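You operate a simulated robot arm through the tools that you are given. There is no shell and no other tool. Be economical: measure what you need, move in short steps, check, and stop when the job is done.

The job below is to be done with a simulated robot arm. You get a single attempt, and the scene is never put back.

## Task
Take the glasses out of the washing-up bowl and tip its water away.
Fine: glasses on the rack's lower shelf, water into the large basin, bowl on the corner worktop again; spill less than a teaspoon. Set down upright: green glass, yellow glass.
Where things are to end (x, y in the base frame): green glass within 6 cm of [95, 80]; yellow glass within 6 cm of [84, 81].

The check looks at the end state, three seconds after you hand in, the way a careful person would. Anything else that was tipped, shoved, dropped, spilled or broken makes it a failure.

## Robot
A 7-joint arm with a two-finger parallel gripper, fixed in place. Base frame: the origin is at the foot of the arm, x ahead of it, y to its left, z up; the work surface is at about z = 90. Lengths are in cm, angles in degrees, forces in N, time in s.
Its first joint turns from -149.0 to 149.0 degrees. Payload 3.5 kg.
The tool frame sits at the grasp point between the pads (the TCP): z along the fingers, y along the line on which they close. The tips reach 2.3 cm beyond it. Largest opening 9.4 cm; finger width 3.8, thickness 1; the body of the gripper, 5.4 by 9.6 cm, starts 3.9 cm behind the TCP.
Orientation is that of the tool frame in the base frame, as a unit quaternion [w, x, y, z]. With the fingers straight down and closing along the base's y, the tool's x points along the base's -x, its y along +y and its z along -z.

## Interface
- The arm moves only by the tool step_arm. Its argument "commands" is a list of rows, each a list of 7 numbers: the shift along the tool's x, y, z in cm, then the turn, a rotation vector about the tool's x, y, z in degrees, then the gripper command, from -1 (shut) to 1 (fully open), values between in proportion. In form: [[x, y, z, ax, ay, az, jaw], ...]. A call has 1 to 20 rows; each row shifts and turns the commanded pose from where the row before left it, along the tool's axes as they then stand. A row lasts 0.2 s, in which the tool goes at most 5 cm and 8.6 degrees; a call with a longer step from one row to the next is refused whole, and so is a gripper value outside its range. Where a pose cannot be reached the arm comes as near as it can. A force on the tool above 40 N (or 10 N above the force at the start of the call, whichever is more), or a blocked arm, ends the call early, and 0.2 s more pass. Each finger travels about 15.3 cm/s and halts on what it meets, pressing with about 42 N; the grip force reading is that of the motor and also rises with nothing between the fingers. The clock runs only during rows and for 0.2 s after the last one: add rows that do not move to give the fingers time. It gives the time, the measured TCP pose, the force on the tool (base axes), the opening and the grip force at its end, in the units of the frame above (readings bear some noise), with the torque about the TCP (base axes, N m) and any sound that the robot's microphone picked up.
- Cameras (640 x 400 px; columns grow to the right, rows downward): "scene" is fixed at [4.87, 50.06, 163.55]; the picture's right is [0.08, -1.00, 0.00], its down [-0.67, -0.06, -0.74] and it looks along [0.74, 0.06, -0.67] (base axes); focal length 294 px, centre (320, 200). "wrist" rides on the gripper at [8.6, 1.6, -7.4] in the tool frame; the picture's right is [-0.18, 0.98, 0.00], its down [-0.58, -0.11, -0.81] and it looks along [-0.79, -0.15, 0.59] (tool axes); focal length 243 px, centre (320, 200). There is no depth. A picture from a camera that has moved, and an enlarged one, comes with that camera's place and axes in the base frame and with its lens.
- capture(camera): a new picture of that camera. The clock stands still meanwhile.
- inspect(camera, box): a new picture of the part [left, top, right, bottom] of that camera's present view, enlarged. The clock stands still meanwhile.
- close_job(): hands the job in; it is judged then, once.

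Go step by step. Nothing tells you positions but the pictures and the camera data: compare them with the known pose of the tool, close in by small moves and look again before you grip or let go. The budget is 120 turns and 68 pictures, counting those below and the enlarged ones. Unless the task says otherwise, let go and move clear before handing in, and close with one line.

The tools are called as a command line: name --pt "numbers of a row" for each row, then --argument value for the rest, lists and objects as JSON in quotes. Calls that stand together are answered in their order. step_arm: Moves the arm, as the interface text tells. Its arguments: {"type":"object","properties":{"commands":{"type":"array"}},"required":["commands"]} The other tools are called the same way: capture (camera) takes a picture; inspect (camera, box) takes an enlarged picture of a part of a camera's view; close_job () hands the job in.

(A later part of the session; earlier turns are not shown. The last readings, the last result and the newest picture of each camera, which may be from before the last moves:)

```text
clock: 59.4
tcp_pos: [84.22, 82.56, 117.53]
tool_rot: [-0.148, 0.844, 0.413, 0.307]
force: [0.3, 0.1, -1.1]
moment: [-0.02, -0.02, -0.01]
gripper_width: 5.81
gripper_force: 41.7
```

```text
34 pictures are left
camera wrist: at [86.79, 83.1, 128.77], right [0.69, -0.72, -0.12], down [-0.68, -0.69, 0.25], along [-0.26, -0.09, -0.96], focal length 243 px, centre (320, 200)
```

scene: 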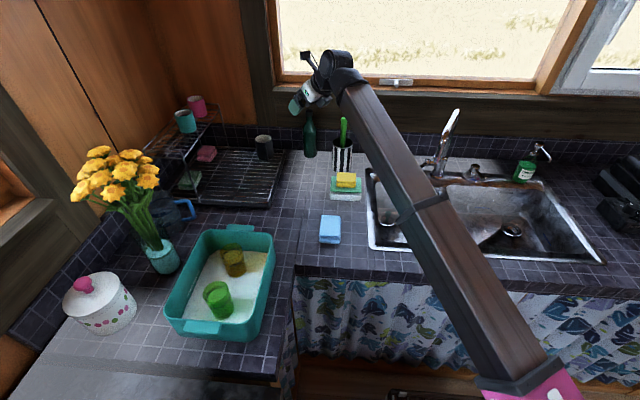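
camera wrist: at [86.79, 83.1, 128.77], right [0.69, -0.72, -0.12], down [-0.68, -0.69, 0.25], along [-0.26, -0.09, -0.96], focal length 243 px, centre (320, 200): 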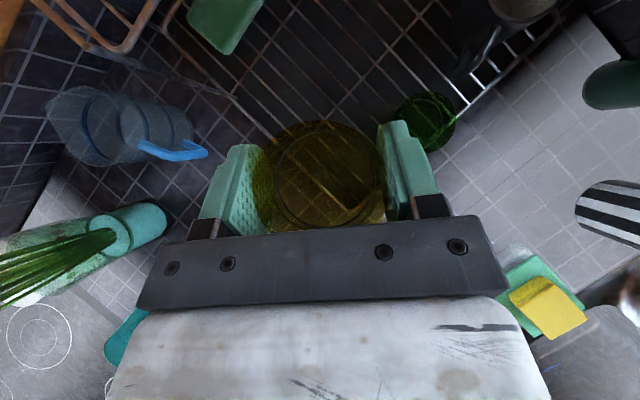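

Opening near green would be tight, so I'll shift slightly to about (83.8, 84) and lower.

step_arm --pt "0.7 -1.24 0.6 0 0 0 -1" --pt "-1.2 0 1.42 0 0 0 -1" --pt "-1.2 0 1.42 0 0 0 -1" --pt "-1.2 0 1.42 0 0 0 -1" --pt "-1.2 0 1.42 0 0 0 -1" --pt "-1.2 0 1.42 0 0 0 -1" --pt "-1.2 0 1.42 0 0 0 -1" --pt "-1.0 0 1.2 0 0 0 -1" --pt "0 0 0 0 0 0 -1"

capture --camera "wrist"

inspect --camera "scene" --box '[180, 100, 320, 220]'

```text
clock: 61.4
tcp_pos: [83.68, 83.88, 104.64]
tool_rot: [-0.148, 0.844, 0.414, 0.306]
force: [-0.2, 0.7, -1.7]
moment: [0.01, 0.03, 0.02]
gripper_width: 5.83
gripper_force: 42.7
```

```text
33 pictures are left
camera wrist: at [86.27, 84.46, 115.9], right [0.69, -0.71, -0.11], down [-0.68, -0.69, 0.25], along [-0.26, -0.09, -0.96], focal length 243 px, centre (320, 200)
```

wrist: 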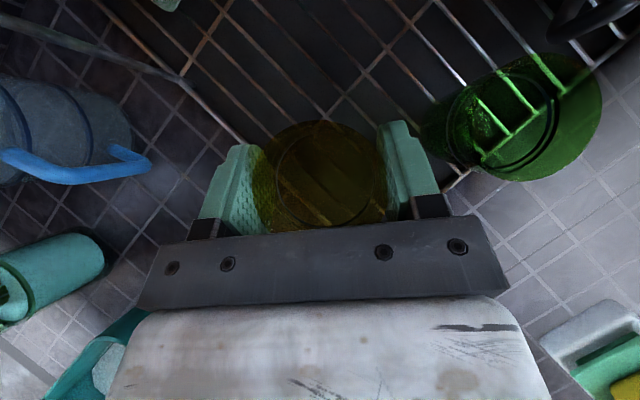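

```text
3.33 times, centred on (250, 160) of scene
camera zoom: at [4.87, 50.06, 163.55], right [0.08, -1.0, 0.0], down [-0.67, -0.06, -0.74], along [0.74, 0.06, -0.67], focal length 982 px, centre (553, 333)
```

zoom: 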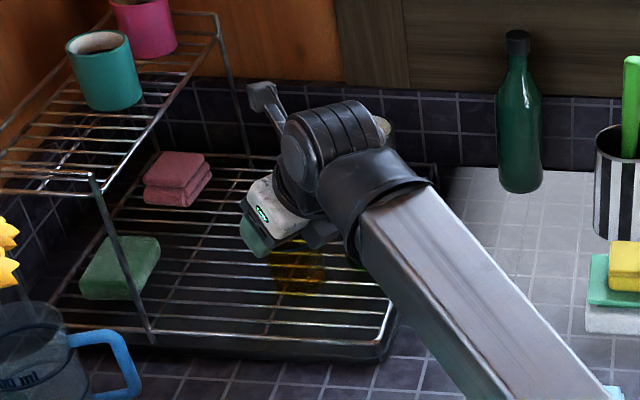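

step_arm --pt "-0.52 0 0.62 0 0 0 -1" --pt "-0.52 0 0.62 0 0 0 -1" --pt "-0.52 0 0.62 0 0 0 -1" --pt "-0.26 0 0.31 0 0 0 -1" --pt "0 0 0 0 0 0 -1"

step_arm --pt "-0.1 0 0.12 0 0 0 -1" --pt "-0.1 0 0.12 0 0 0 -1" --pt "0 0 0 0 0 0 -1"

step_arm --pt "-0.1 0 0.12 0 0 0 -1" --pt "0 0 0 0 0 0 -1"

```text
clock: 62.6
tcp_pos: [83.9, 83.87, 101.89]
tool_rot: [-0.149, 0.844, 0.414, 0.306]
force: [0.0, -0.8, -1.6]
moment: [-0.01, -0.02, 0.0]
gripper_width: 5.78
gripper_force: 42.2
```

```text
clock: 63.4
tcp_pos: [83.75, 83.85, 101.66]
tool_rot: [-0.149, 0.844, 0.414, 0.306]
force: [-1.7, -0.1, -1.9]
moment: [0.02, -0.01, -0.02]
gripper_width: 5.78
gripper_force: 42.0
```

```text
clock: 64.0
tcp_pos: [83.82, 83.93, 101.5]
tool_rot: [-0.148, 0.844, 0.414, 0.306]
force: [0.3, -0.1, -2.1]
moment: [0.0, -0.01, 0.03]
gripper_width: 5.84
gripper_force: 42.6
```

step_arm --pt "-0.1 0 0.12 0 0 0 -1" --pt "0 0 0 0 0 0 -1"

step_arm --pt "-0.06 0 0.08 0 0 0 -1" --pt "0 0 0 0 0 0 -1"

```text
clock: 64.6
tcp_pos: [83.87, 83.86, 101.4]
tool_rot: [-0.149, 0.844, 0.413, 0.307]
force: [0.5, -0.2, 3.4]
moment: [-0.06, 0.03, 0.03]
gripper_width: 5.81
gripper_force: 41.7
```

```text
clock: 65.2
tcp_pos: [83.87, 83.95, 101.47]
tool_rot: [-0.149, 0.844, 0.414, 0.307]
force: [0.1, -1.7, 14.7]
moment: [-0.43, 0.12, -0.03]
gripper_width: 5.78
gripper_force: 41.6
```

The yellow glass is seated. I'll open gently and back out.

step_arm --pt "0.04 0 -0.05 0 0 0 -1" --pt "0 0 0 0 0 0 0.24" --pt "0 0 0 0 0 0 0.28" --pt "0 0 0 0 0 0 0.4" --pt "0 0 0 0 0 0 0.5" --pt "0 0 0 0 0 0 0.6" --pt "0 0 0 0 0 0 0.6"

capture --camera "wrist"

```text
clock: 66.8
tcp_pos: [83.8, 83.97, 101.2]
tool_rot: [-0.149, 0.844, 0.415, 0.306]
force: [0.3, -0.4, 1.3]
moment: [0.03, -0.02, 0.04]
gripper_width: 7.51
gripper_force: 0.1
```

```text
31 pictures are left
camera wrist: at [86.35, 84.47, 112.46], right [0.69, -0.71, -0.11], down [-0.68, -0.69, 0.25], along [-0.26, -0.09, -0.96], focal length 243 px, centre (320, 200)
```

wrist: 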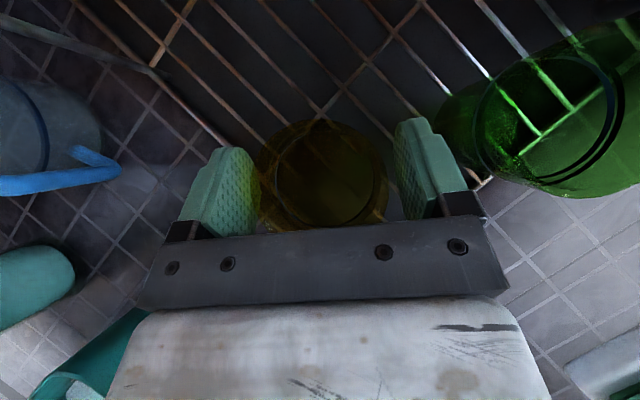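

step_arm --pt "0 -0.15 0 0 0 0 0.62" --pt "0 0 -1 0 0 0 0.62" --pt "0 0 -2 0 0 0 0.62" --pt "0 0 -3 0 0 0 0.62" --pt "0 0 -4 0 0 0 0.7" --pt "2 0 -3.5 0 0 0 0.9" --pt "2.5 0 -3 0 0 0 0.9" --pt "0 0 0 0 0 0 0.9"

capture --camera "wrist"

inspect --camera "scene" --box '[180, 100, 320, 220]'

```text
clock: 68.6
tcp_pos: [79.22, 78.34, 116.93]
tool_rot: [-0.149, 0.844, 0.414, 0.307]
force: [-0.8, -0.5, 0.0]
moment: [-0.02, 0.02, -0.03]
gripper_width: 8.96
gripper_force: 0.1
```

```text
30 pictures are left
camera wrist: at [81.82, 78.9, 128.08], right [0.69, -0.71, -0.12], down [-0.68, -0.69, 0.25], along [-0.26, -0.09, -0.96], focal length 243 px, centre (320, 200)
```

wrist: 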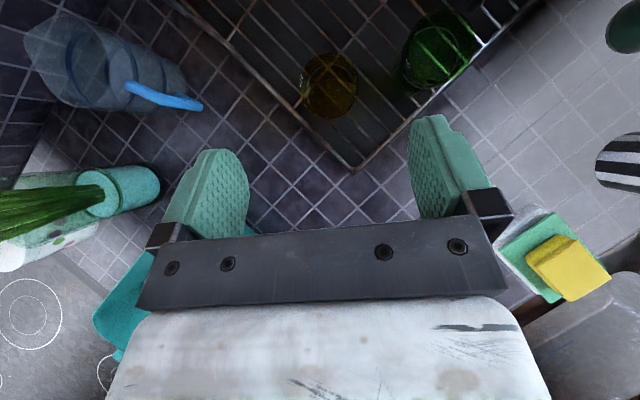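

```text
3.33 times, centred on (250, 160) of scene
camera zoom: at [4.87, 50.06, 163.55], right [0.08, -1.0, 0.0], down [-0.67, -0.06, -0.74], along [0.74, 0.06, -0.67], focal length 982 px, centre (553, 333)
```

zoom: 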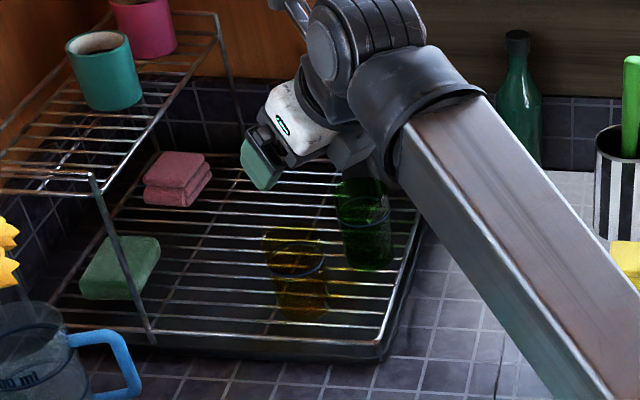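

Both glasses stand upright on the shelf, so next is the bowl. Its left long wall is the best grip, because the bowl will then tip back towards me. I'll tilt it before full lift-off to keep the grip torque low. First I'll return the tool to vertical with its closing axis along y.

step_arm --pt "-1.93 -1.3 -3.27 0 0 0 0.9" --pt "-1.93 -1.3 -3.27 0 0 0 0.9" --pt "-1.93 -1.3 -3.27 0 0 0 0.9" --pt "-1.93 -1.3 -3.27 0 0 0 0.9" --pt "0 0 0 0 -8 0 0.9" --pt "0 0 0 0 -8 0 0.9" --pt "0 0 0 0 -8 0 0.9" --pt "0 0 0 0 -8 0 0.9" --pt "0 0 0 0 -8 0 0.9" --pt "0 0 0 0 0 0 0.9"

step_arm --pt "0 0 0 0 0 -8.53 0.9" --pt "0 0 0 0 0 -8.53 0.9" --pt "0 0 0 0 0 -8.53 0.9" --pt "0 0 0 0 0 -8.53 0.9" --pt "0 0 0 0 0 -8.53 0.9" --pt "0 0 0 0 0 -8.53 0.9" --pt "0 0 0 0 0 -8.53 0.9" --pt "0 0 0 0 0 -8.53 0.9" --pt "0 0 0 0 0 -8.53 0.9" --pt "0 0 0 0 0 -8.53 0.9" --pt "0 0 0 0 0 -8.53 0.9" --pt "0 0 0 0 0 -8.53 0.9" --pt "0 0 0 0 0 -8.53 0.9" --pt "0 0 0 0 0 -8.53 0.9" --pt "0 0 0 0 0 -8.53 0.9" --pt "0 0 0 0 0 0 0.9"

```text
clock: 70.8
tcp_pos: [66.58, 70.4, 121.85]
tool_rot: [0.003, 0.898, 0.44, -0.002]
force: [0.2, 0.0, -0.3]
moment: [0.0, -0.04, 0.03]
gripper_width: 8.9
gripper_force: 0.1
```

```text
clock: 74.2
tcp_pos: [66.58, 70.33, 121.99]
tool_rot: [0.0, -0.001, 1.0, -0.001]
force: [1.0, 0.3, 0.3]
moment: [0.02, -0.02, -0.03]
gripper_width: 8.93
gripper_force: 0.0
```

step_arm --pt "3.43 1.6 0 0 0 0 0.6" --pt "3.43 1.6 0 0 0 0 0.6" --pt "3.43 1.6 0 0 0 0 0.6" --pt "3.43 1.6 0 0 0 0 0.6" --pt "3.43 1.6 0 0 0 0 0.6" --pt "3.43 1.6 0 0 0 0 0.6" --pt "0 0 0 0 0 0 0.6"

capture --camera "wrist"

capture --camera "scene"

```text
clock: 75.8
tcp_pos: [46.1, 80.24, 120.68]
tool_rot: [0.004, -0.001, 1.0, 0.002]
force: [0.4, -0.4, 0.6]
moment: [0.02, -0.01, 0.0]
gripper_width: 7.5
gripper_force: 0.0
out of reach, approached as far as the arm can: row 4, 5, 6
```

```text
28 pictures are left
camera wrist: at [37.58, 82.0, 128.03], right [0.18, 0.98, 0.01], down [0.58, -0.11, 0.81], along [0.8, -0.14, -0.59], focal length 243 px, centre (320, 200)
```

wrist: 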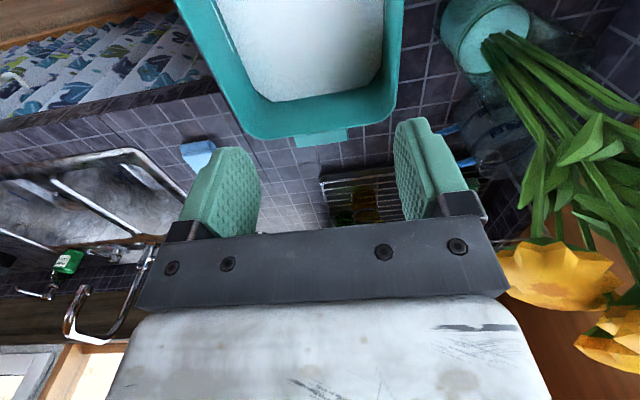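

```text
27 pictures are left
```

scene: 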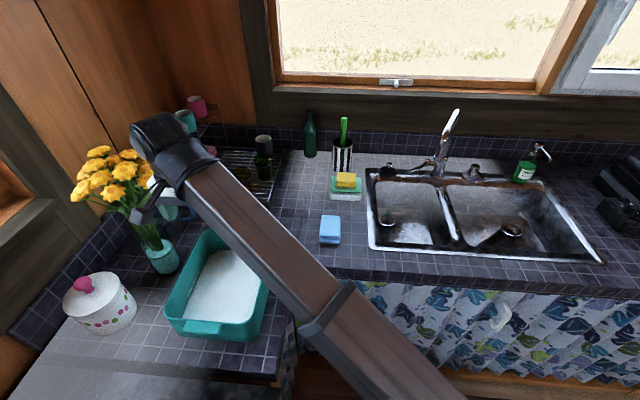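

The left wall is too near the flowers and at the edge of reach. I'll grip the middle of the right long wall instead, tilt and lift, then yaw the bowl during the carry so it pours towards the base. Moving above the right wall and looking.

step_arm --pt "0 -2.5 0 0 0 0 0.4" --pt "0 -3 1 0 0 0 0.4" --pt "0 -3 2 0 0 0 0.4" --pt "-0.5 -3 3 0 0 0 0.4" --pt "0 0 3 0 0 0 0.4" --pt "0 0 0 0 0 0 0.4"

capture --camera "wrist"

inspect --camera "scene" --box '[140, 200, 320, 350]'

```text
clock: 77.2
tcp_pos: [47.06, 69.31, 110.44]
tool_rot: [0.0, -0.001, 1.0, -0.001]
force: [-0.1, 0.3, 0.3]
moment: [0.01, 0.02, 0.01]
gripper_width: 6.6
gripper_force: 0.1
out of reach, approached as far as the arm can: row 1, 2
```

```text
26 pictures are left
camera wrist: at [38.54, 70.95, 117.94], right [0.18, 0.98, 0.0], down [0.58, -0.1, 0.81], along [0.79, -0.15, -0.59], focal length 243 px, centre (320, 200)
```

wrist: 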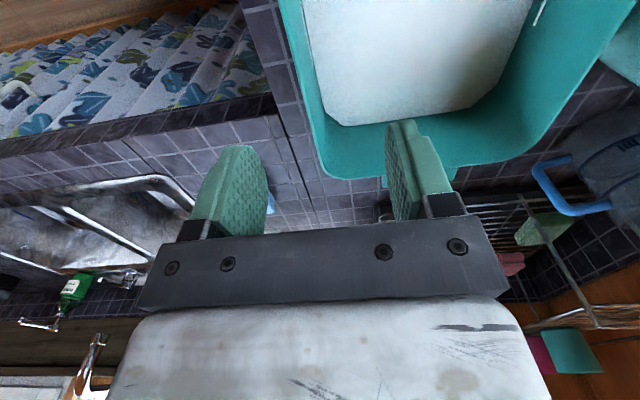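

```text
2.67 times, centred on (230, 275) of scene
camera zoom: at [4.87, 50.06, 163.55], right [0.08, -1.0, 0.0], down [-0.67, -0.06, -0.74], along [0.74, 0.06, -0.67], focal length 785 px, centre (560, 0)
```

zoom: 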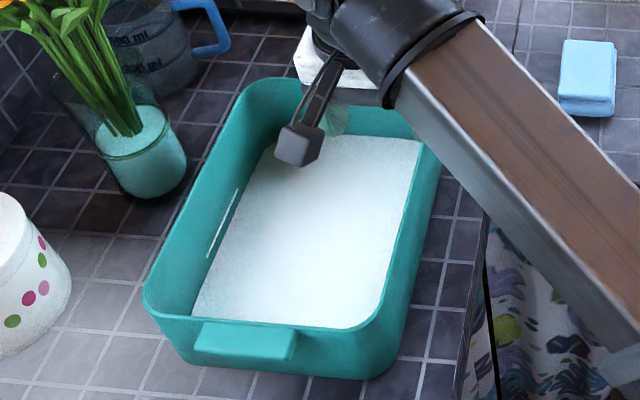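

The right wall is near y = 68, with its middle at x = 46.5. I'll go down so the fingers straddle it.

step_arm --pt "0.56 -1.2 2 0 0 0 0.4" --pt "0 0 2.5 0 0 0 0.4" --pt "0 0 2.5 0 0 0 0.4" --pt "0 0 2 0 0 0 0.4" --pt "0 0 0.6 0 0 0 0.4" --pt "0 0 0 0 0 0 0.4"

capture --camera "wrist"

inspect --camera "scene" --box '[140, 200, 320, 350]'

```text
clock: 78.6
tcp_pos: [46.48, 67.98, 100.86]
tool_rot: [0.0, -0.002, 1.0, -0.002]
force: [-0.1, 0.4, 0.2]
moment: [-0.01, 0.0, 0.0]
gripper_width: 6.57
gripper_force: 0.0
```

```text
24 pictures are left
camera wrist: at [37.92, 69.62, 108.39], right [0.18, 0.98, 0.0], down [0.58, -0.1, 0.81], along [0.79, -0.15, -0.59], focal length 243 px, centre (320, 200)
```

wrist: 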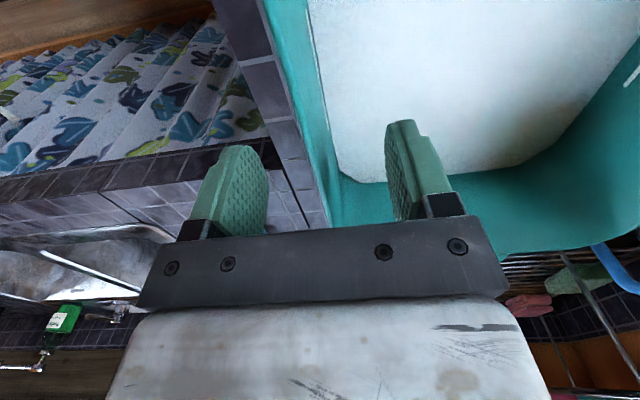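

```text
2.67 times, centred on (230, 275) of scene
camera zoom: at [4.87, 50.06, 163.55], right [0.08, -1.0, 0.0], down [-0.67, -0.06, -0.74], along [0.74, 0.06, -0.67], focal length 785 px, centre (560, 0)
```

zoom: 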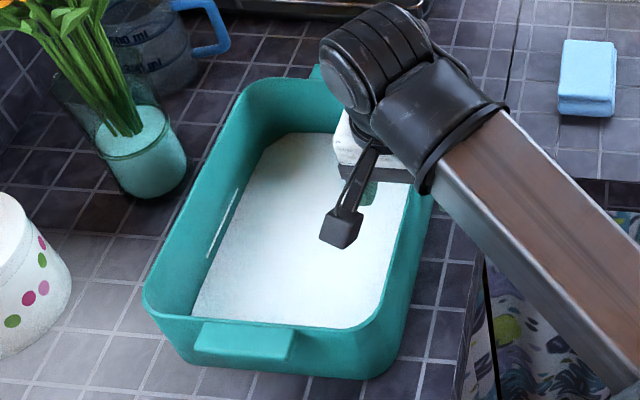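

The rim is centred between the fingers. Down 3 cm, then close firmly.

step_arm --pt "0 0 1 0 0 0 0.4" --pt "0 0 1 0 0 0 0.4" --pt "0 0 0.7 0 0 0 0.4" --pt "0 0 0.3 0 0 0 0.4" --pt "0 0 0 0 0 0 0.4"

step_arm --pt "0 0 0 0 0 0 0.1" --pt "0 0 0 0 0 0 -0.2" --pt "0 0 0 0 0 0 -0.4" --pt "0 0 0 0 0 0 -0.6" --pt "0 0 0 0 0 0 -0.75" --pt "0 0 0 0 0 0 -0.9" --pt "0 0 0 0 0 0 -1" --pt "0 0 0 0 0 0 -1"

inspect --camera "wrist" --box '[180, 60, 500, 260]'

```text
clock: 79.8
tcp_pos: [46.48, 67.88, 98.14]
tool_rot: [-0.001, -0.001, 1.0, -0.001]
force: [-0.2, -0.5, 0.4]
moment: [0.01, 0.02, -0.02]
gripper_width: 6.58
gripper_force: 0.1
```

```text
clock: 81.6
tcp_pos: [46.47, 67.98, 98.08]
tool_rot: [0.0, -0.001, 1.0, -0.002]
force: [0.0, -1.6, 0.4]
moment: [0.61, 0.17, -0.21]
gripper_width: 0.4
gripper_force: 41.9
```

```text
2.00 times, centred on (340, 160) of wrist
camera zoom: at [37.96, 69.61, 105.48], right [0.18, 0.98, 0.0], down [0.58, -0.1, 0.81], along [0.79, -0.15, -0.59], focal length 485 px, centre (280, 280)
```

zoom: 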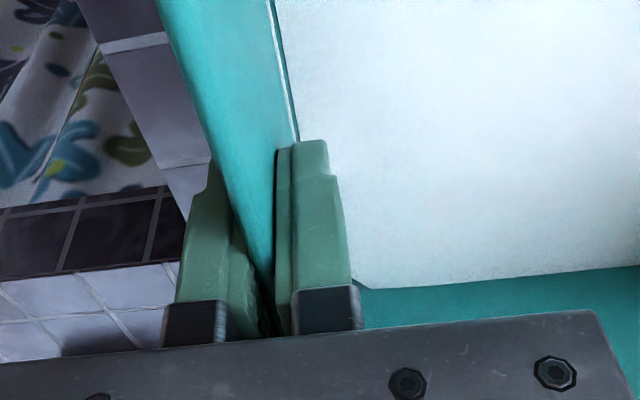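

The wall is gripped (0.4 cm thick). I'll tilt the bowl slowly about its far bottom edge while it still rests on the worktop.

step_arm --pt "0 0.07 -0.16 0.5 0 0 -1" --pt "0 0.14 -0.32 1 0 0 -1" --pt "0 0.14 -0.32 1 0 0 -1" --pt "0 0.14 -0.32 1 0 0 -1" --pt "0 0.14 -0.32 1 0 0 -1" --pt "0 0.14 -0.32 1 0 0 -1" --pt "0 0.14 -0.32 1 0 0 -1" --pt "0 0.14 -0.32 1 0 0 -1" --pt "0 0.07 -0.16 0.5 0 0 -1" --pt "0 0 0 0 0 0 -1" --pt "0 0 0 0 0 0 -1"

inspect --camera "scene" --box '[140, 200, 320, 350]'

```text
clock: 84.0
tcp_pos: [46.39, 69.16, 100.62]
tool_rot: [0.001, -0.001, 0.997, -0.071]
force: [2.3, -4.2, 5.8]
moment: [1.34, 0.22, -0.28]
gripper_width: 0.42
gripper_force: 42.4
```

```text
2.67 times, centred on (230, 275) of scene
camera zoom: at [4.87, 50.06, 163.55], right [0.08, -1.0, 0.0], down [-0.67, -0.06, -0.74], along [0.74, 0.06, -0.67], focal length 785 px, centre (560, 0)
```

zoom: 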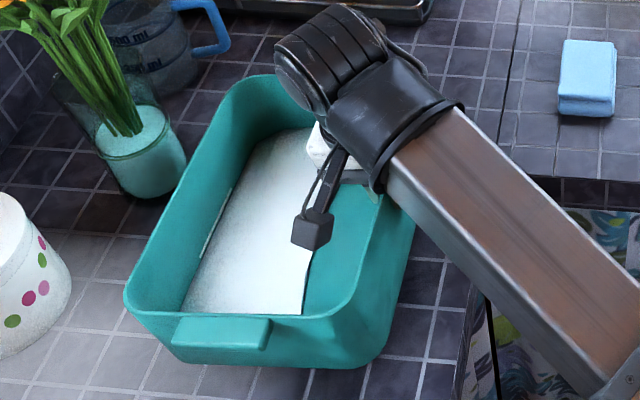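

The water is quite shallow, so the load is light. I'll lift gently and read the forces.

step_arm --pt "0 -0.03 -0.2 0 0 0 -1" --pt "0 -0.04 -0.3 0 0 0 -1" --pt "0 -0.04 -0.3 0 0 0 -1" --pt "0 -0.04 -0.3 0 0 0 -1" --pt "0 -0.04 -0.3 0 0 0 -1" --pt "0 -0.04 -0.3 0 0 0 -1" --pt "0 -0.04 -0.3 0 0 0 -1" --pt "0 0 0 0 0 0 -1" --pt "0 0 0 0 0 0 -1" --pt "0 0 0 0 0 0 -1"

inspect --camera "scene" --box '[140, 200, 320, 350]'

```text
clock: 86.2
tcp_pos: [46.35, 69.34, 102.6]
tool_rot: [0.0, -0.001, 0.997, -0.072]
force: [-0.1, 0.4, -5.0]
moment: [-0.47, -0.02, -0.03]
gripper_width: 0.38
gripper_force: 42.4
```

```text
2.67 times, centred on (230, 275) of scene
camera zoom: at [4.87, 50.06, 163.55], right [0.08, -1.0, 0.0], down [-0.67, -0.06, -0.74], along [0.74, 0.06, -0.67], focal length 785 px, centre (560, 0)
```

zoom: 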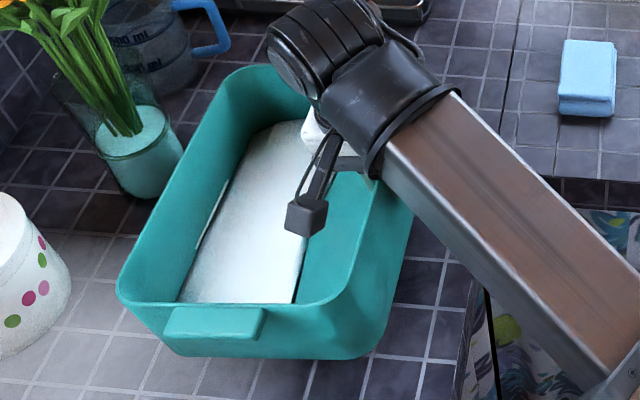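

It's off the worktop and weighs only about 0.5 kg, held securely. Lifting higher slowly.

step_arm --pt "0 -0.07 -0.5 0 0 0 -1" --pt "0 -0.14 -1 0 0 0 -1" --pt "0 -0.14 -1 0 0 0 -1" --pt "0 -0.14 -1 0 0 0 -1" --pt "0 -0.14 -1 0 0 0 -1" --pt "0 -0.14 -1 0 0 0 -1" --pt "0 -0.14 -1 0 0 0 -1" --pt "0 -0.14 -1 0 0 0 -1" --pt "0 -0.14 -1 0 0 0 -1" --pt "0 -0.14 -1 0 0 0 -1" --pt "0 -0.14 -1 0 0 0 -1" --pt "0 -0.07 -0.5 0 0 0 -1" --pt "0 0 0 0 0 0 -1" --pt "0 0 0 0 0 0 -1"

capture --camera "scene"

```text
clock: 89.2
tcp_pos: [48.3, 70.76, 106.98]
tool_rot: [0.005, -0.002, 0.998, -0.066]
force: [-0.6, -0.9, -4.3]
moment: [-0.45, -0.06, 0.02]
gripper_width: 0.37
gripper_force: 42.1
out of reach, approached as far as the arm can: row 5, 6, 7, 8, 9, 10, 11, 12
```

```text
19 pictures are left
```

scene: 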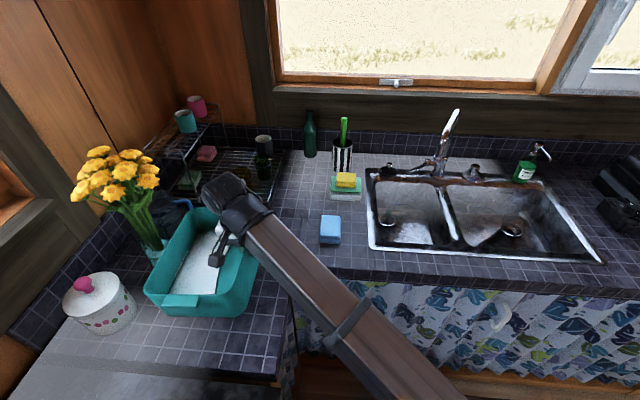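

Height is limited in this posture, but the bowl already clears the worktop. I'll bring it towards the base, away from the vase, before yawing.

step_arm --pt "0 -0.5 0.2 0 0 0 -1" --pt "0 -1 0.17 0 0 0 -1" --pt "0 -1.3 0.2 0 0 0 -1" --pt "0 -1.5 0.22 0 0 0 -1" --pt "0 -1.5 0.22 0 0 0 -1" --pt "0 -1.5 0.22 0 0 0 -1" --pt "0 -1.5 0.22 0 0 0 -1" --pt "0 -1.5 0.22 0 0 0 -1" --pt "0 -1.5 0.22 0 0 0 -1" --pt "0 -1.3 0.2 0 0 0 -1" --pt "0 -1 0.15 0 0 0 -1" --pt "0 -0.5 0.07 0 0 0 -1" --pt "0 0 0 0 0 0 -1"

```text
clock: 92.0
tcp_pos: [49.13, 56.53, 104.17]
tool_rot: [0.005, -0.001, 0.998, -0.068]
force: [-0.1, -0.8, -5.7]
moment: [-0.51, 0.01, 0.02]
gripper_width: 0.36
gripper_force: 41.5
out of reach, approached as far as the arm can: row 2, 4, 6, 8, 10
```

There's a wrist limit when the tool points inward, so I'll tilt the bowl a little lengthwise, pointing the tool towards +x, while moving it out over the open gap. That gives the wrist more freedom.

step_arm --pt "0 -0.5 0.07 0 -0.5 0 -1" --pt "0 -1 0.14 0 -1 0 -1" --pt "0 -1 0.14 0 -1 0 -1" --pt "0 -1 0.14 0 -1 0 -1" --pt "0 -1 0.14 0 -1 0 -1" --pt "0 -1 0.14 0 -1.5 0 -1" --pt "0 -1 0.14 0 -1.5 0 -1" --pt "0 -1 0.14 0 -1.5 0 -1" --pt "0 -1 0.14 0 -1.5 0 -1" --pt "0 -1 0.14 0 -1.5 0 -1" --pt "0 -1 0.14 0 -1 0 -1" --pt "0 -0.5 0.07 0 -0.5 0 -1" --pt "0 0 0 0 0 0 -1"

capture --camera "scene"

```text
clock: 94.8
tcp_pos: [49.27, 45.32, 104.55]
tool_rot: [0.117, -0.009, 0.99, -0.072]
force: [0.1, -0.1, -3.9]
moment: [-0.47, -0.01, 0.01]
gripper_width: 0.36
gripper_force: 42.0
```

```text
18 pictures are left
```

scene: 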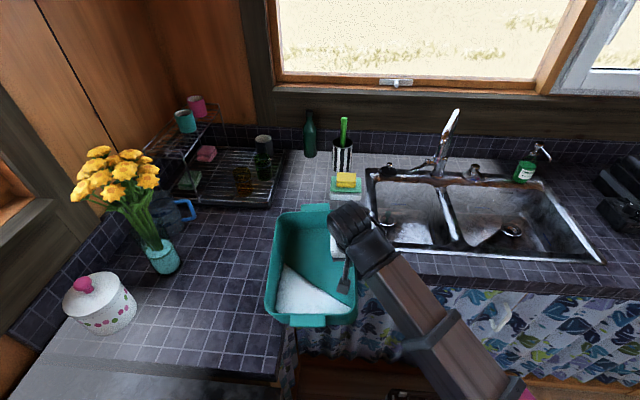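

The water is pooled safely in a corner with plenty of freeboard. I'll carry the bowl across the open gap towards the basin side, keeping it well clear of the tap.

step_arm --pt "-0.01 -0.6 0.06 0 0 0 -1" --pt "-0.03 -1.2 0.11 0 0 0 -1" --pt "-0.04 -1.8 0.17 0 0 0 -1" --pt "-0.04 -1.8 0.17 0 0 0 -1" --pt "-0.04 -1.8 0.17 0 0 0 -1" --pt "-0.04 -1.8 0.17 0 0 0 -1" --pt "-0.04 -1.8 0.17 0 0 0 -1" --pt "-0.04 -1.8 0.17 0 0 0 -1" --pt "-0.04 -1.8 0.17 0 0 0 -1" --pt "-0.04 -1.8 0.17 0 0 0 -1" --pt "-0.04 -1.8 0.17 0 0 0 -1" --pt "-0.04 -1.8 0.17 0 0 0 -1" --pt "-0.04 -1.8 0.17 0 0 0 -1" --pt "-0.04 -1.8 0.17 0 0 0 -1" --pt "-0.04 -1.8 0.17 0 0 0 -1" --pt "-0.04 -1.8 0.17 0 0 0 -1" --pt "-0.03 -1.2 0.11 0 0 0 -1" --pt "-0.01 -0.6 0.06 0 0 0 -1" --pt "0 0 0 0 0 0 -1"

```text
clock: 98.8
tcp_pos: [50.65, 16.39, 106.31]
tool_rot: [0.118, -0.009, 0.99, -0.072]
force: [-0.7, -0.4, -5.5]
moment: [-0.45, 0.01, 0.02]
gripper_width: 0.38
gripper_force: 42.2
```

step_arm --pt "-0.08 -0.6 0.08 0 0 0 -1" --pt "-0.17 -1.2 0.16 0 0 0 -1" --pt "-0.25 -1.79 0.23 0 0 0 -1" --pt "-0.25 -1.79 0.23 0 0 0 -1" --pt "-0.25 -1.79 0.23 0 0 0 -1" --pt "-0.25 -1.79 0.23 0 0 0 -1" --pt "-0.25 -1.79 0.23 0 0 0 -1" --pt "-0.25 -1.79 0.23 0 0 0 -1" --pt "-0.25 -1.79 0.23 0 0 0 -1" --pt "-0.25 -1.79 0.23 0 0 0 -1" --pt "-0.25 -1.79 0.23 0 0 0 -1" --pt "-0.25 -1.79 0.23 0 0 0 -1" --pt "-0.25 -1.79 0.23 0 0 0 -1" --pt "-0.25 -1.79 0.23 0 0 0 -1" --pt "-0.25 -1.79 0.23 0 0 0 -1" --pt "-0.25 -1.79 0.23 0 0 0 -1" --pt "-0.25 -1.79 0.23 0 0 0 -1" --pt "-0.25 -1.79 0.23 0 0 0 -1" --pt "-0.17 -1.2 0.16 0 0 0 -1" --pt "-0.08 -0.6 0.08 0 0 0 -1"

capture --camera "scene"

```text
clock: 103.0
tcp_pos: [55.99, -15.86, 107.92]
tool_rot: [0.118, -0.009, 0.99, -0.072]
force: [0.0, 0.1, -5.0]
moment: [-0.5, 0.04, 0.03]
gripper_width: 0.37
gripper_force: 42.5
```

```text
17 pictures are left
```

scene: 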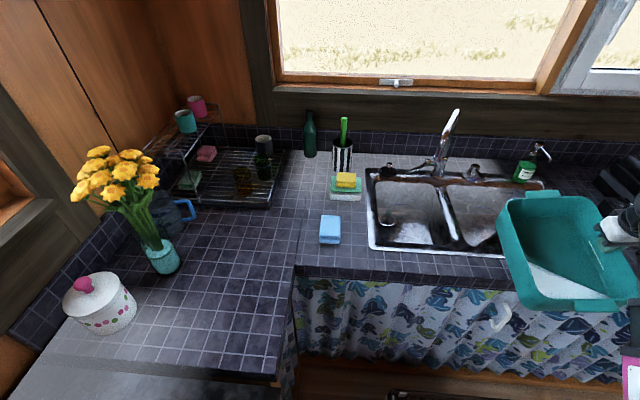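

The bowl is now to the right of the tap. I'll move it forward over the large basin.

step_arm --pt "-0.9 0.02 0.14 0 0 0 -1" --pt "-1.79 0.04 0.28 0 0 0 -1" --pt "-1.79 0.04 0.28 0 0 0 -1" --pt "-1.79 0.04 0.28 0 0 0 -1" --pt "-1.79 0.04 0.28 0 0 0 -1" --pt "-1.79 0.04 0.28 0 0 0 -1" --pt "-1.79 0.04 0.28 0 0 0 -1" --pt "-1.79 0.04 0.28 0 0 0 -1" --pt "-1.79 0.04 0.28 0 0 0 -1" --pt "-1.79 0.04 0.28 0 0 0 -1" --pt "-1.79 0.04 0.28 0 0 0 -1" --pt "-1.79 0.04 0.28 0 0 0 -1" --pt "-1.79 0.04 0.28 0 0 0 -1" --pt "-1.2 0.03 0.2 0 0 0 -1" --pt "-0.6 0.02 0.1 0 0 0 -1" --pt "0 0 0 0 0 0 -1"

capture --camera "scene"

capture --camera "wrist"

```text
clock: 106.4
tcp_pos: [80.3, -14.87, 109.69]
tool_rot: [0.118, -0.009, 0.99, -0.071]
force: [0.1, -0.3, -5.5]
moment: [-0.47, 0.04, 0.0]
gripper_width: 0.4
gripper_force: 41.9
```

```text
16 pictures are left
```

scene: 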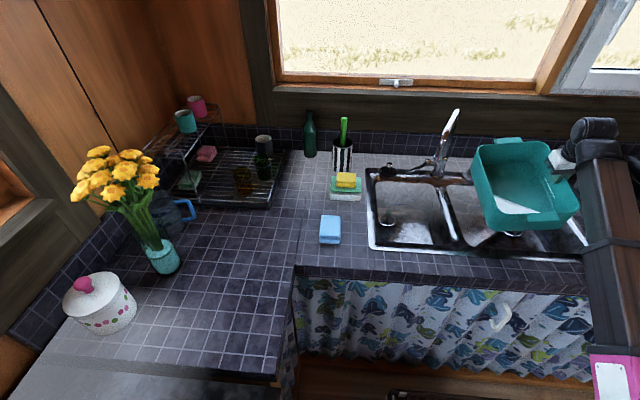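

```text
15 pictures are left
camera wrist: at [70.37, -12.66, 114.58], right [0.18, 0.98, -0.1], down [0.38, 0.02, 0.93], along [0.91, -0.2, -0.36], focal length 243 px, centre (320, 200)
```

wrist: 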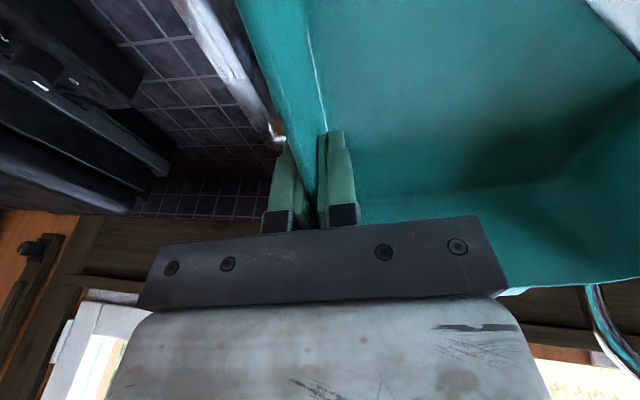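

Nicely over the large basin. I'll start tilting it gradually while raising it slightly, checking reach as I go.

step_arm --pt "-0.2 -0.06 -0.35 1 0 0 -1" --pt "-0.25 -0.08 -0.4 2 0 0 -1" --pt "-0.25 -0.09 -0.4 2 0 0 -1" --pt "-0.25 -0.1 -0.4 2 0 0 -1" --pt "-0.25 -0.12 -0.38 2 0 0 -1" --pt "-0.25 -0.14 -0.38 2 0 0 -1" --pt "-0.25 -0.15 -0.37 2 0 0 -1" --pt "-0.25 -0.16 -0.37 2 0 0 -1" --pt "-0.25 -0.17 -0.36 2 0 0 -1" --pt "-0.2 -0.15 -0.3 2 0 0 -1" --pt "0 0 0 1 0 0 -1" --pt "0 0 0 0 0 0 -1"

```text
clock: 109.0
tcp_pos: [81.85, -15.07, 114.13]
tool_rot: [0.118, 0.012, 0.963, -0.243]
force: [0.2, 0.4, -5.3]
moment: [-0.35, 0.07, -0.01]
gripper_width: 0.41
gripper_force: 42.0
```

step_arm --pt "0 0 0 2 0 0 -1" --pt "0 0 0 3 0 0 -1" --pt "0 0 0 3 0 0 -1" --pt "0 0 0 3 0 0 -1" --pt "0 0 0 3 0 0 -1" --pt "0 0 0 3 0 0 -1" --pt "0 0 0 3 0 0 -1" --pt "0 0 0 2 0 0 -1" --pt "0 0 0 0 0 0 -1"

capture --camera "scene"

```text
clock: 111.0
tcp_pos: [81.88, -15.0, 114.01]
tool_rot: [0.113, 0.033, 0.899, -0.422]
force: [-0.4, 0.5, -5.5]
moment: [-0.17, 0.11, 0.0]
gripper_width: 0.37
gripper_force: 41.9
```

```text
14 pictures are left
```

scene: 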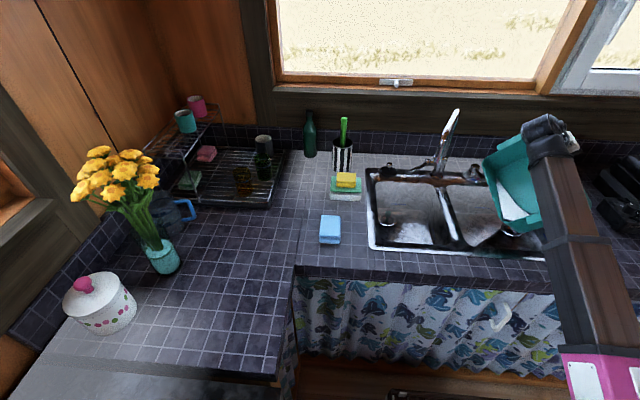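

Tilted about 50° with no spill. I'll shift 3 cm away from the basin's front edge for margin, then tilt further to pour.

step_arm --pt "-0.97 0.15 0.17 0 0 0 -1" --pt "-0.97 0.15 0.17 0 0 0 -1" --pt "-0.97 0.15 0.17 0 0 0 -1" --pt "0 0 0 2 0 0 -1" --pt "0 0 0 2.5 0 0 -1" --pt "0 0 0 2.5 0 0 -1" --pt "0 0 0 2.5 0 0 -1" --pt "0 0 0 2.5 0 0 -1" --pt "0 0 0 2 0 0 -1" --pt "0 0 0 0 0 0 -1"

inspect --camera "scene" --box '[420, 90, 640, 290]'

```text
clock: 113.2
tcp_pos: [84.74, -15.02, 113.99]
tool_rot: [0.108, 0.046, 0.841, -0.529]
force: [0.3, -0.6, -4.5]
moment: [-0.01, 0.09, 0.0]
gripper_width: 0.36
gripper_force: 42.0
```

```text
2.00 times, centred on (530, 190) of scene
camera zoom: at [4.87, 50.06, 163.55], right [0.08, -1.0, 0.0], down [-0.67, -0.06, -0.74], along [0.74, 0.06, -0.67], focal length 589 px, centre (-100, 220)
```

zoom: 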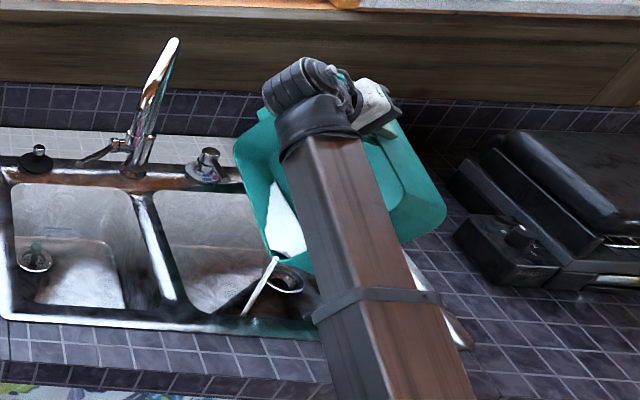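

The water is pouring in a clean stream at about (76, −5), inside the large basin. I'll continue tilting slowly.

step_arm --pt "0 0 0 0 0 0 -1" --pt "0 0 0 1 0 0 -1" --pt "0 0 0 0 0 0 -1" --pt "0 0 0 1 0 0 -1" --pt "0 0 0 0 0 0 -1" --pt "0 0 0 1 0 0 -1" --pt "0 0 0 0 0 0 -1" --pt "0 0 0 1 0 0 -1" --pt "0 0 0 0 0 0 -1" --pt "0 0 0 1 0 0 -1" --pt "0 0 0 0 0 0 -1" --pt "0 0 0 1 0 0 -1" --pt "0 0 0 1 0 0 -1" --pt "0 0 0 1 0 0 -1" --pt "0 0 0 1 0 0 -1" --pt "0 0 0 1 0 0 -1" --pt "0 0 0 1 0 0 -1" --pt "0 0 0 0 0 0 -1" --pt "0 0 0 0 0 0 -1" --pt "0 0 0 0 0 0 -1"

inspect --camera "scene" --box '[420, 90, 640, 290]'

```text
clock: 117.4
tcp_pos: [84.75, -15.08, 114.1]
tool_rot: [0.104, 0.058, 0.787, -0.606]
force: [0.4, 0.3, -3.7]
moment: [0.02, 0.09, 0.04]
gripper_width: 0.39
gripper_force: 42.0
```

```text
2.00 times, centred on (530, 190) of scene
camera zoom: at [4.87, 50.06, 163.55], right [0.08, -1.0, 0.0], down [-0.67, -0.06, -0.74], along [0.74, 0.06, -0.67], focal length 589 px, centre (-100, 220)
```

zoom: 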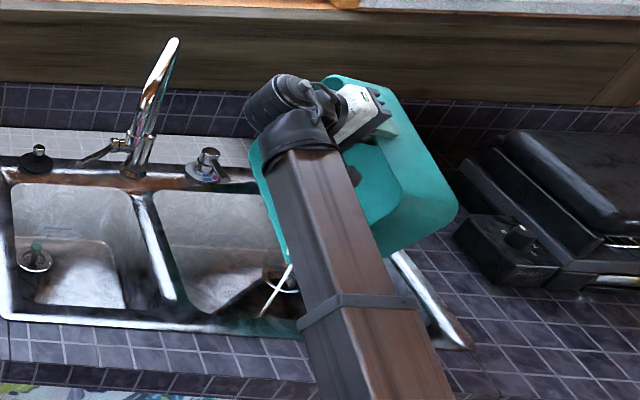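

step_arm --pt "0 0 0 1.5 0 0 -1" --pt "0 0 0 1.5 0 0 -1" --pt "0 0 0 1.5 0 0 -1" --pt "0 0 0 1.5 0 0 -1" --pt "0 0 0 1.5 0 0 -1" --pt "0 0 0 1.5 0 0 -1" --pt "0 0 0 1.5 0 0 -1" --pt "0 0 0 1.5 0 0 -1" --pt "0 0 0 1.5 0 0 -1" --pt "0 0 0 1.5 0 0 -1" --pt "0 0 0 1.5 0 0 -1" --pt "0 0 0 1.5 0 0 -1" --pt "0 0 0 1.5 0 0 -1" --pt "0 0 0 1.5 0 0 -1" --pt "0 0 0 0 0 0 -1" --pt "0 0 0 0 0 0 -1" --pt "0 0 0 0 0 0 -1" --pt "0 0 0 0 0 0 -1" --pt "0 0 0 0 0 0 -1" --pt "0 0 0 0 0 0 -1"

inspect --camera "scene" --box '[420, 90, 640, 290]'

```text
clock: 121.6
tcp_pos: [84.7, -15.01, 114.14]
tool_rot: [-0.091, -0.075, -0.663, 0.739]
force: [-0.2, 1.9, -2.2]
moment: [0.31, -0.01, 0.27]
gripper_width: 0.38
gripper_force: 42.5
```

```text
2.00 times, centred on (530, 190) of scene
camera zoom: at [4.87, 50.06, 163.55], right [0.08, -1.0, 0.0], down [-0.67, -0.06, -0.74], along [0.74, 0.06, -0.67], focal length 589 px, centre (-100, 220)
```

zoom: 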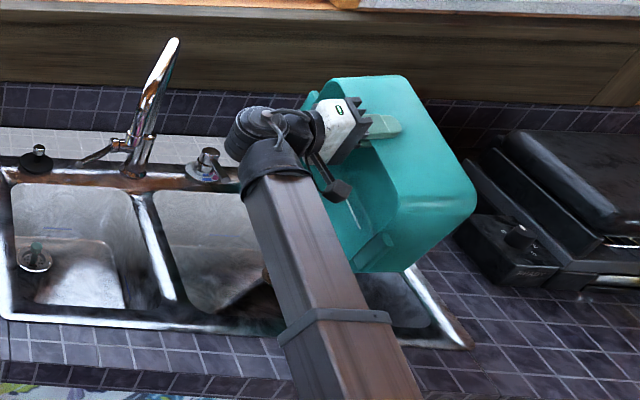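

Nearly horizontal now, with a slight contact force, probably the bowl's end against the forearm. I'll back off a few degrees and let it drain.

step_arm --pt "0 0 0 -1.5 0 0 -1" --pt "0 0 0 -1.5 0 0 -1" --pt "0 0 0 0 0 0 -1" --pt "0 0 0 0 0 0 -1" --pt "0 0 0 0 0 0 -1" --pt "0 0 0 0 0 0 -1" --pt "0 0 0 0 0 0 -1" --pt "0 0 0 0 0 0 -1" --pt "0 0 0 0 0 0 -1" --pt "0 0 0 0 0 0 -1" --pt "0 0 0 0 0 0 -1" --pt "0 0 0 0 0 0 -1"

inspect --camera "scene" --box '[480, 110, 600, 250]'

```text
clock: 124.2
tcp_pos: [84.91, -15.11, 114.11]
tool_rot: [-0.093, -0.073, -0.682, 0.721]
force: [0.4, 0.2, -3.2]
moment: [0.15, 0.02, 0.01]
gripper_width: 0.36
gripper_force: 41.8
```

```text
2.86 times, centred on (540, 180) of scene
camera zoom: at [4.87, 50.06, 163.55], right [0.08, -1.0, 0.0], down [-0.67, -0.06, -0.74], along [0.74, 0.06, -0.67], focal length 842 px, centre (-309, 257)
```

zoom: 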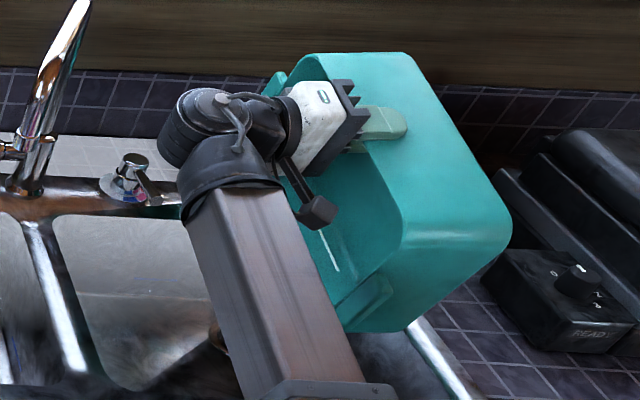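

The bowl is empty and force-free. I'll untilt over the basin and then retrace the path.

step_arm --pt "0 0 0 -5 0 0 -1" --pt "0 0 0 -5 0 0 -1" --pt "0 0 0 -5 0 0 -1" --pt "0 0 0 -5 0 0 -1" --pt "0 0 0 -5 0 0 -1" --pt "0 0 0 -5 0 0 -1" --pt "0 0 0 -5 0 0 -1" --pt "0 0 0 -5 0 0 -1" --pt "0 0 0 -5 0 0 -1" --pt "0 0 0 -5 0 0 -1" --pt "0 0 0 -5 0 0 -1" --pt "0 0 0 -5 0 0 -1" --pt "0 0 0 -4.5 0 0 -1" --pt "0 0 0 0 0 0 -1"

step_arm --pt "0.4 0.15 0.5 -3 0 0 -1" --pt "0.6 0.15 0.6 -4 0 0 -1" --pt "0.6 0.15 0.6 -4 0 0 -1" --pt "0.6 0.1 0.6 -4 0 0 -1" --pt "0.6 0.1 0.6 -4 0 0 -1" --pt "0.6 0 0.3 -1 0 0 -1" --pt "0 0 0 0 0 0 -1"

capture --camera "scene"

```text
clock: 127.2
tcp_pos: [84.66, -15.0, 113.97]
tool_rot: [0.119, 0.011, 0.962, -0.245]
force: [0.1, 0.5, -2.4]
moment: [-0.13, 0.05, -0.02]
gripper_width: 0.38
gripper_force: 42.0
```

```text
clock: 128.8
tcp_pos: [82.31, -15.6, 110.08]
tool_rot: [0.118, -0.009, 0.99, -0.074]
force: [-0.2, -0.2, -2.9]
moment: [-0.23, 0.01, 0.0]
gripper_width: 0.39
gripper_force: 41.9
```

```text
9 pictures are left
```

scene: 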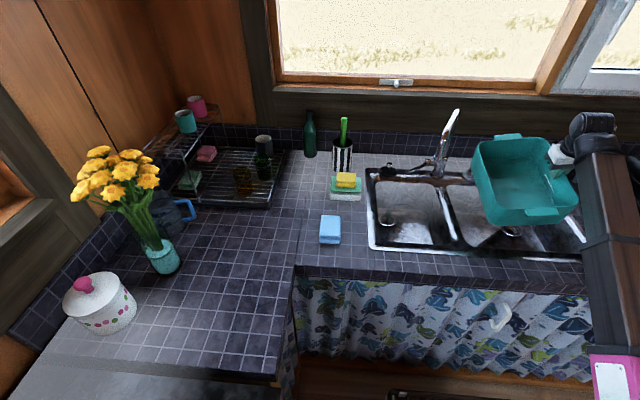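

The bowl is empty and no spill is visible. Retracing: back towards the base, then left across the gap.

step_arm --pt "1 0 -0.16 0 0 0 -1" --pt "2 0 -0.31 0 0 0 -1" --pt "2 0 -0.31 0 0 0 -1" --pt "2 0 -0.31 0 0 0 -1" --pt "2 0 -0.31 0 0 0 -1" --pt "2 0 -0.31 0 0 0 -1" --pt "2 0 -0.31 0 0 0 -1" --pt "2 0 -0.31 0 0 0 -1" --pt "2 0 -0.31 0 0 0 -1" --pt "2 0 -0.31 0 0 0 -1" --pt "2 0 -0.31 0 0 0 -1" --pt "2 0 -0.31 0 0 0 -1" --pt "2 0 -0.31 0 0 0 -1" --pt "1 0 -0.16 0 0 0 -1" --pt "0 0 0 0 0 0 -1"

step_arm --pt "0.12 0.9 -0.12 0 0 0 -1" --pt "0.25 1.79 -0.23 0 0 0 -1" --pt "0.25 1.79 -0.23 0 0 0 -1" --pt "0.25 1.79 -0.23 0 0 0 -1" --pt "0.25 1.79 -0.23 0 0 0 -1" --pt "0.25 1.79 -0.23 0 0 0 -1" --pt "0.25 1.79 -0.23 0 0 0 -1" --pt "0.25 1.79 -0.23 0 0 0 -1" --pt "0.25 1.79 -0.23 0 0 0 -1" --pt "0.25 1.79 -0.23 0 0 0 -1" --pt "0.25 1.79 -0.23 0 0 0 -1" --pt "0.25 1.79 -0.23 0 0 0 -1" --pt "0.25 1.79 -0.23 0 0 0 -1" --pt "0.25 1.79 -0.23 0 0 0 -1" --pt "0.25 1.79 -0.23 0 0 0 -1" --pt "0.25 1.79 -0.23 0 0 0 -1" --pt "0.25 1.79 -0.23 0 0 0 -1" --pt "0.25 1.79 -0.23 0 0 0 -1" --pt "0.12 0.9 -0.12 0 0 0 -1" --pt "0 0 0 0 0 0 -1"

step_arm --pt "0.02 0.9 -0.09 0 0 0 -1" --pt "0.04 1.8 -0.17 0 0 0 -1" --pt "0.04 1.8 -0.17 0 0 0 -1" --pt "0.04 1.8 -0.17 0 0 0 -1" --pt "0.04 1.8 -0.17 0 0 0 -1" --pt "0.04 1.8 -0.17 0 0 0 -1" --pt "0.04 1.8 -0.17 0 0 0 -1" --pt "0.04 1.8 -0.17 0 0 0 -1" --pt "0.04 1.8 -0.17 0 0 0 -1" --pt "0.04 1.8 -0.17 0 0 0 -1" --pt "0.04 1.8 -0.17 0 0 0 -1" --pt "0.04 1.8 -0.17 0 0 0 -1" --pt "0.04 1.8 -0.17 0 0 0 -1" --pt "0.04 1.8 -0.17 0 0 0 -1" --pt "0.04 1.8 -0.17 0 0 0 -1" --pt "0.02 0.9 -0.09 0 0 0 -1" --pt "0 0 0 0 0 0 -1"

```text
clock: 132.0
tcp_pos: [56.07, -15.83, 108.09]
tool_rot: [0.118, -0.009, 0.99, -0.076]
force: [0.1, -0.6, -2.2]
moment: [-0.28, 0.0, -0.02]
gripper_width: 0.41
gripper_force: 41.6
```

```text
clock: 136.2
tcp_pos: [50.54, 16.19, 106.0]
tool_rot: [0.118, -0.009, 0.99, -0.076]
force: [0.5, -0.6, -3.4]
moment: [-0.26, 0.01, -0.02]
gripper_width: 0.34
gripper_force: 42.6
```

```text
clock: 139.8
tcp_pos: [49.51, 43.44, 104.33]
tool_rot: [0.117, -0.008, 0.99, -0.076]
force: [-0.7, 0.8, -2.6]
moment: [-0.25, 0.03, 0.01]
gripper_width: 0.38
gripper_force: 42.6
```

I'll level the bowl widthwise now, which also eases the wrist limit, raise it a bit and move left.

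step_arm --pt "-0.12 -0.05 -0.5 -2 0 0 -1" --pt "-0.12 -0.05 -0.5 -2 0 0 -1" --pt "-0.12 -0.03 -0.5 -2 0 0 -1" --pt "-0.12 -0.02 -0.5 -2 0 0 -1" --pt "-0.12 0 -0.5 -0.7 0 0 -1" --pt "-0.12 0 -0.5 0 0 0 -1" --pt "0 1 0 0 0 0 -1" --pt "0 1.5 0 0 0 0 -1" --pt "0 1.5 0 0 0 0 -1" --pt "0 1.5 0 0 0 0 -1" --pt "0 1.5 0 0 0 0 -1" --pt "0 1.5 0 0 0 0 -1" --pt "0 1.5 0 0 0 0 -1" --pt "0 1.5 0 0 0 0 -1" --pt "0 1 0 0 0 0 -1" --pt "0 0 0 0 0 0 -1"

```text
clock: 143.2
tcp_pos: [49.07, 55.98, 107.51]
tool_rot: [0.118, -0.018, 0.993, -0.001]
force: [-0.3, -0.3, -1.8]
moment: [-0.24, -0.01, -0.01]
gripper_width: 0.38
gripper_force: 42.3
```

step_arm --pt "0.2 1 0 0 1 0 -1" --pt "0.3 1.5 0 0 1.7 0 -1" --pt "0.3 1.5 0 0 1.7 0 -1" --pt "0.3 1.5 0 0 1.7 0 -1" --pt "0.3 1.5 0 0 1.7 0 -1" --pt "0.3 1.5 0 0 1.7 0 -1" --pt "0.3 1.5 0 0 1.7 0 -1" --pt "0.3 1 0 0 1.7 0 -1" --pt "0.2 0.8 0 0 0.8 0 -1" --pt "0 0 0 0 0 0 -1"

capture --camera "scene"

```text
clock: 145.4
tcp_pos: [46.01, 67.75, 106.91]
tool_rot: [-0.003, -0.018, 1.0, -0.003]
force: [0.1, -0.1, -2.5]
moment: [-0.24, -0.01, 0.0]
gripper_width: 0.4
gripper_force: 41.9
```

```text
8 pictures are left
```

scene: 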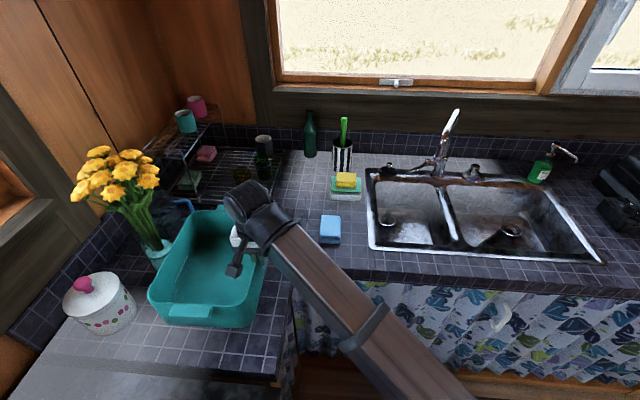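

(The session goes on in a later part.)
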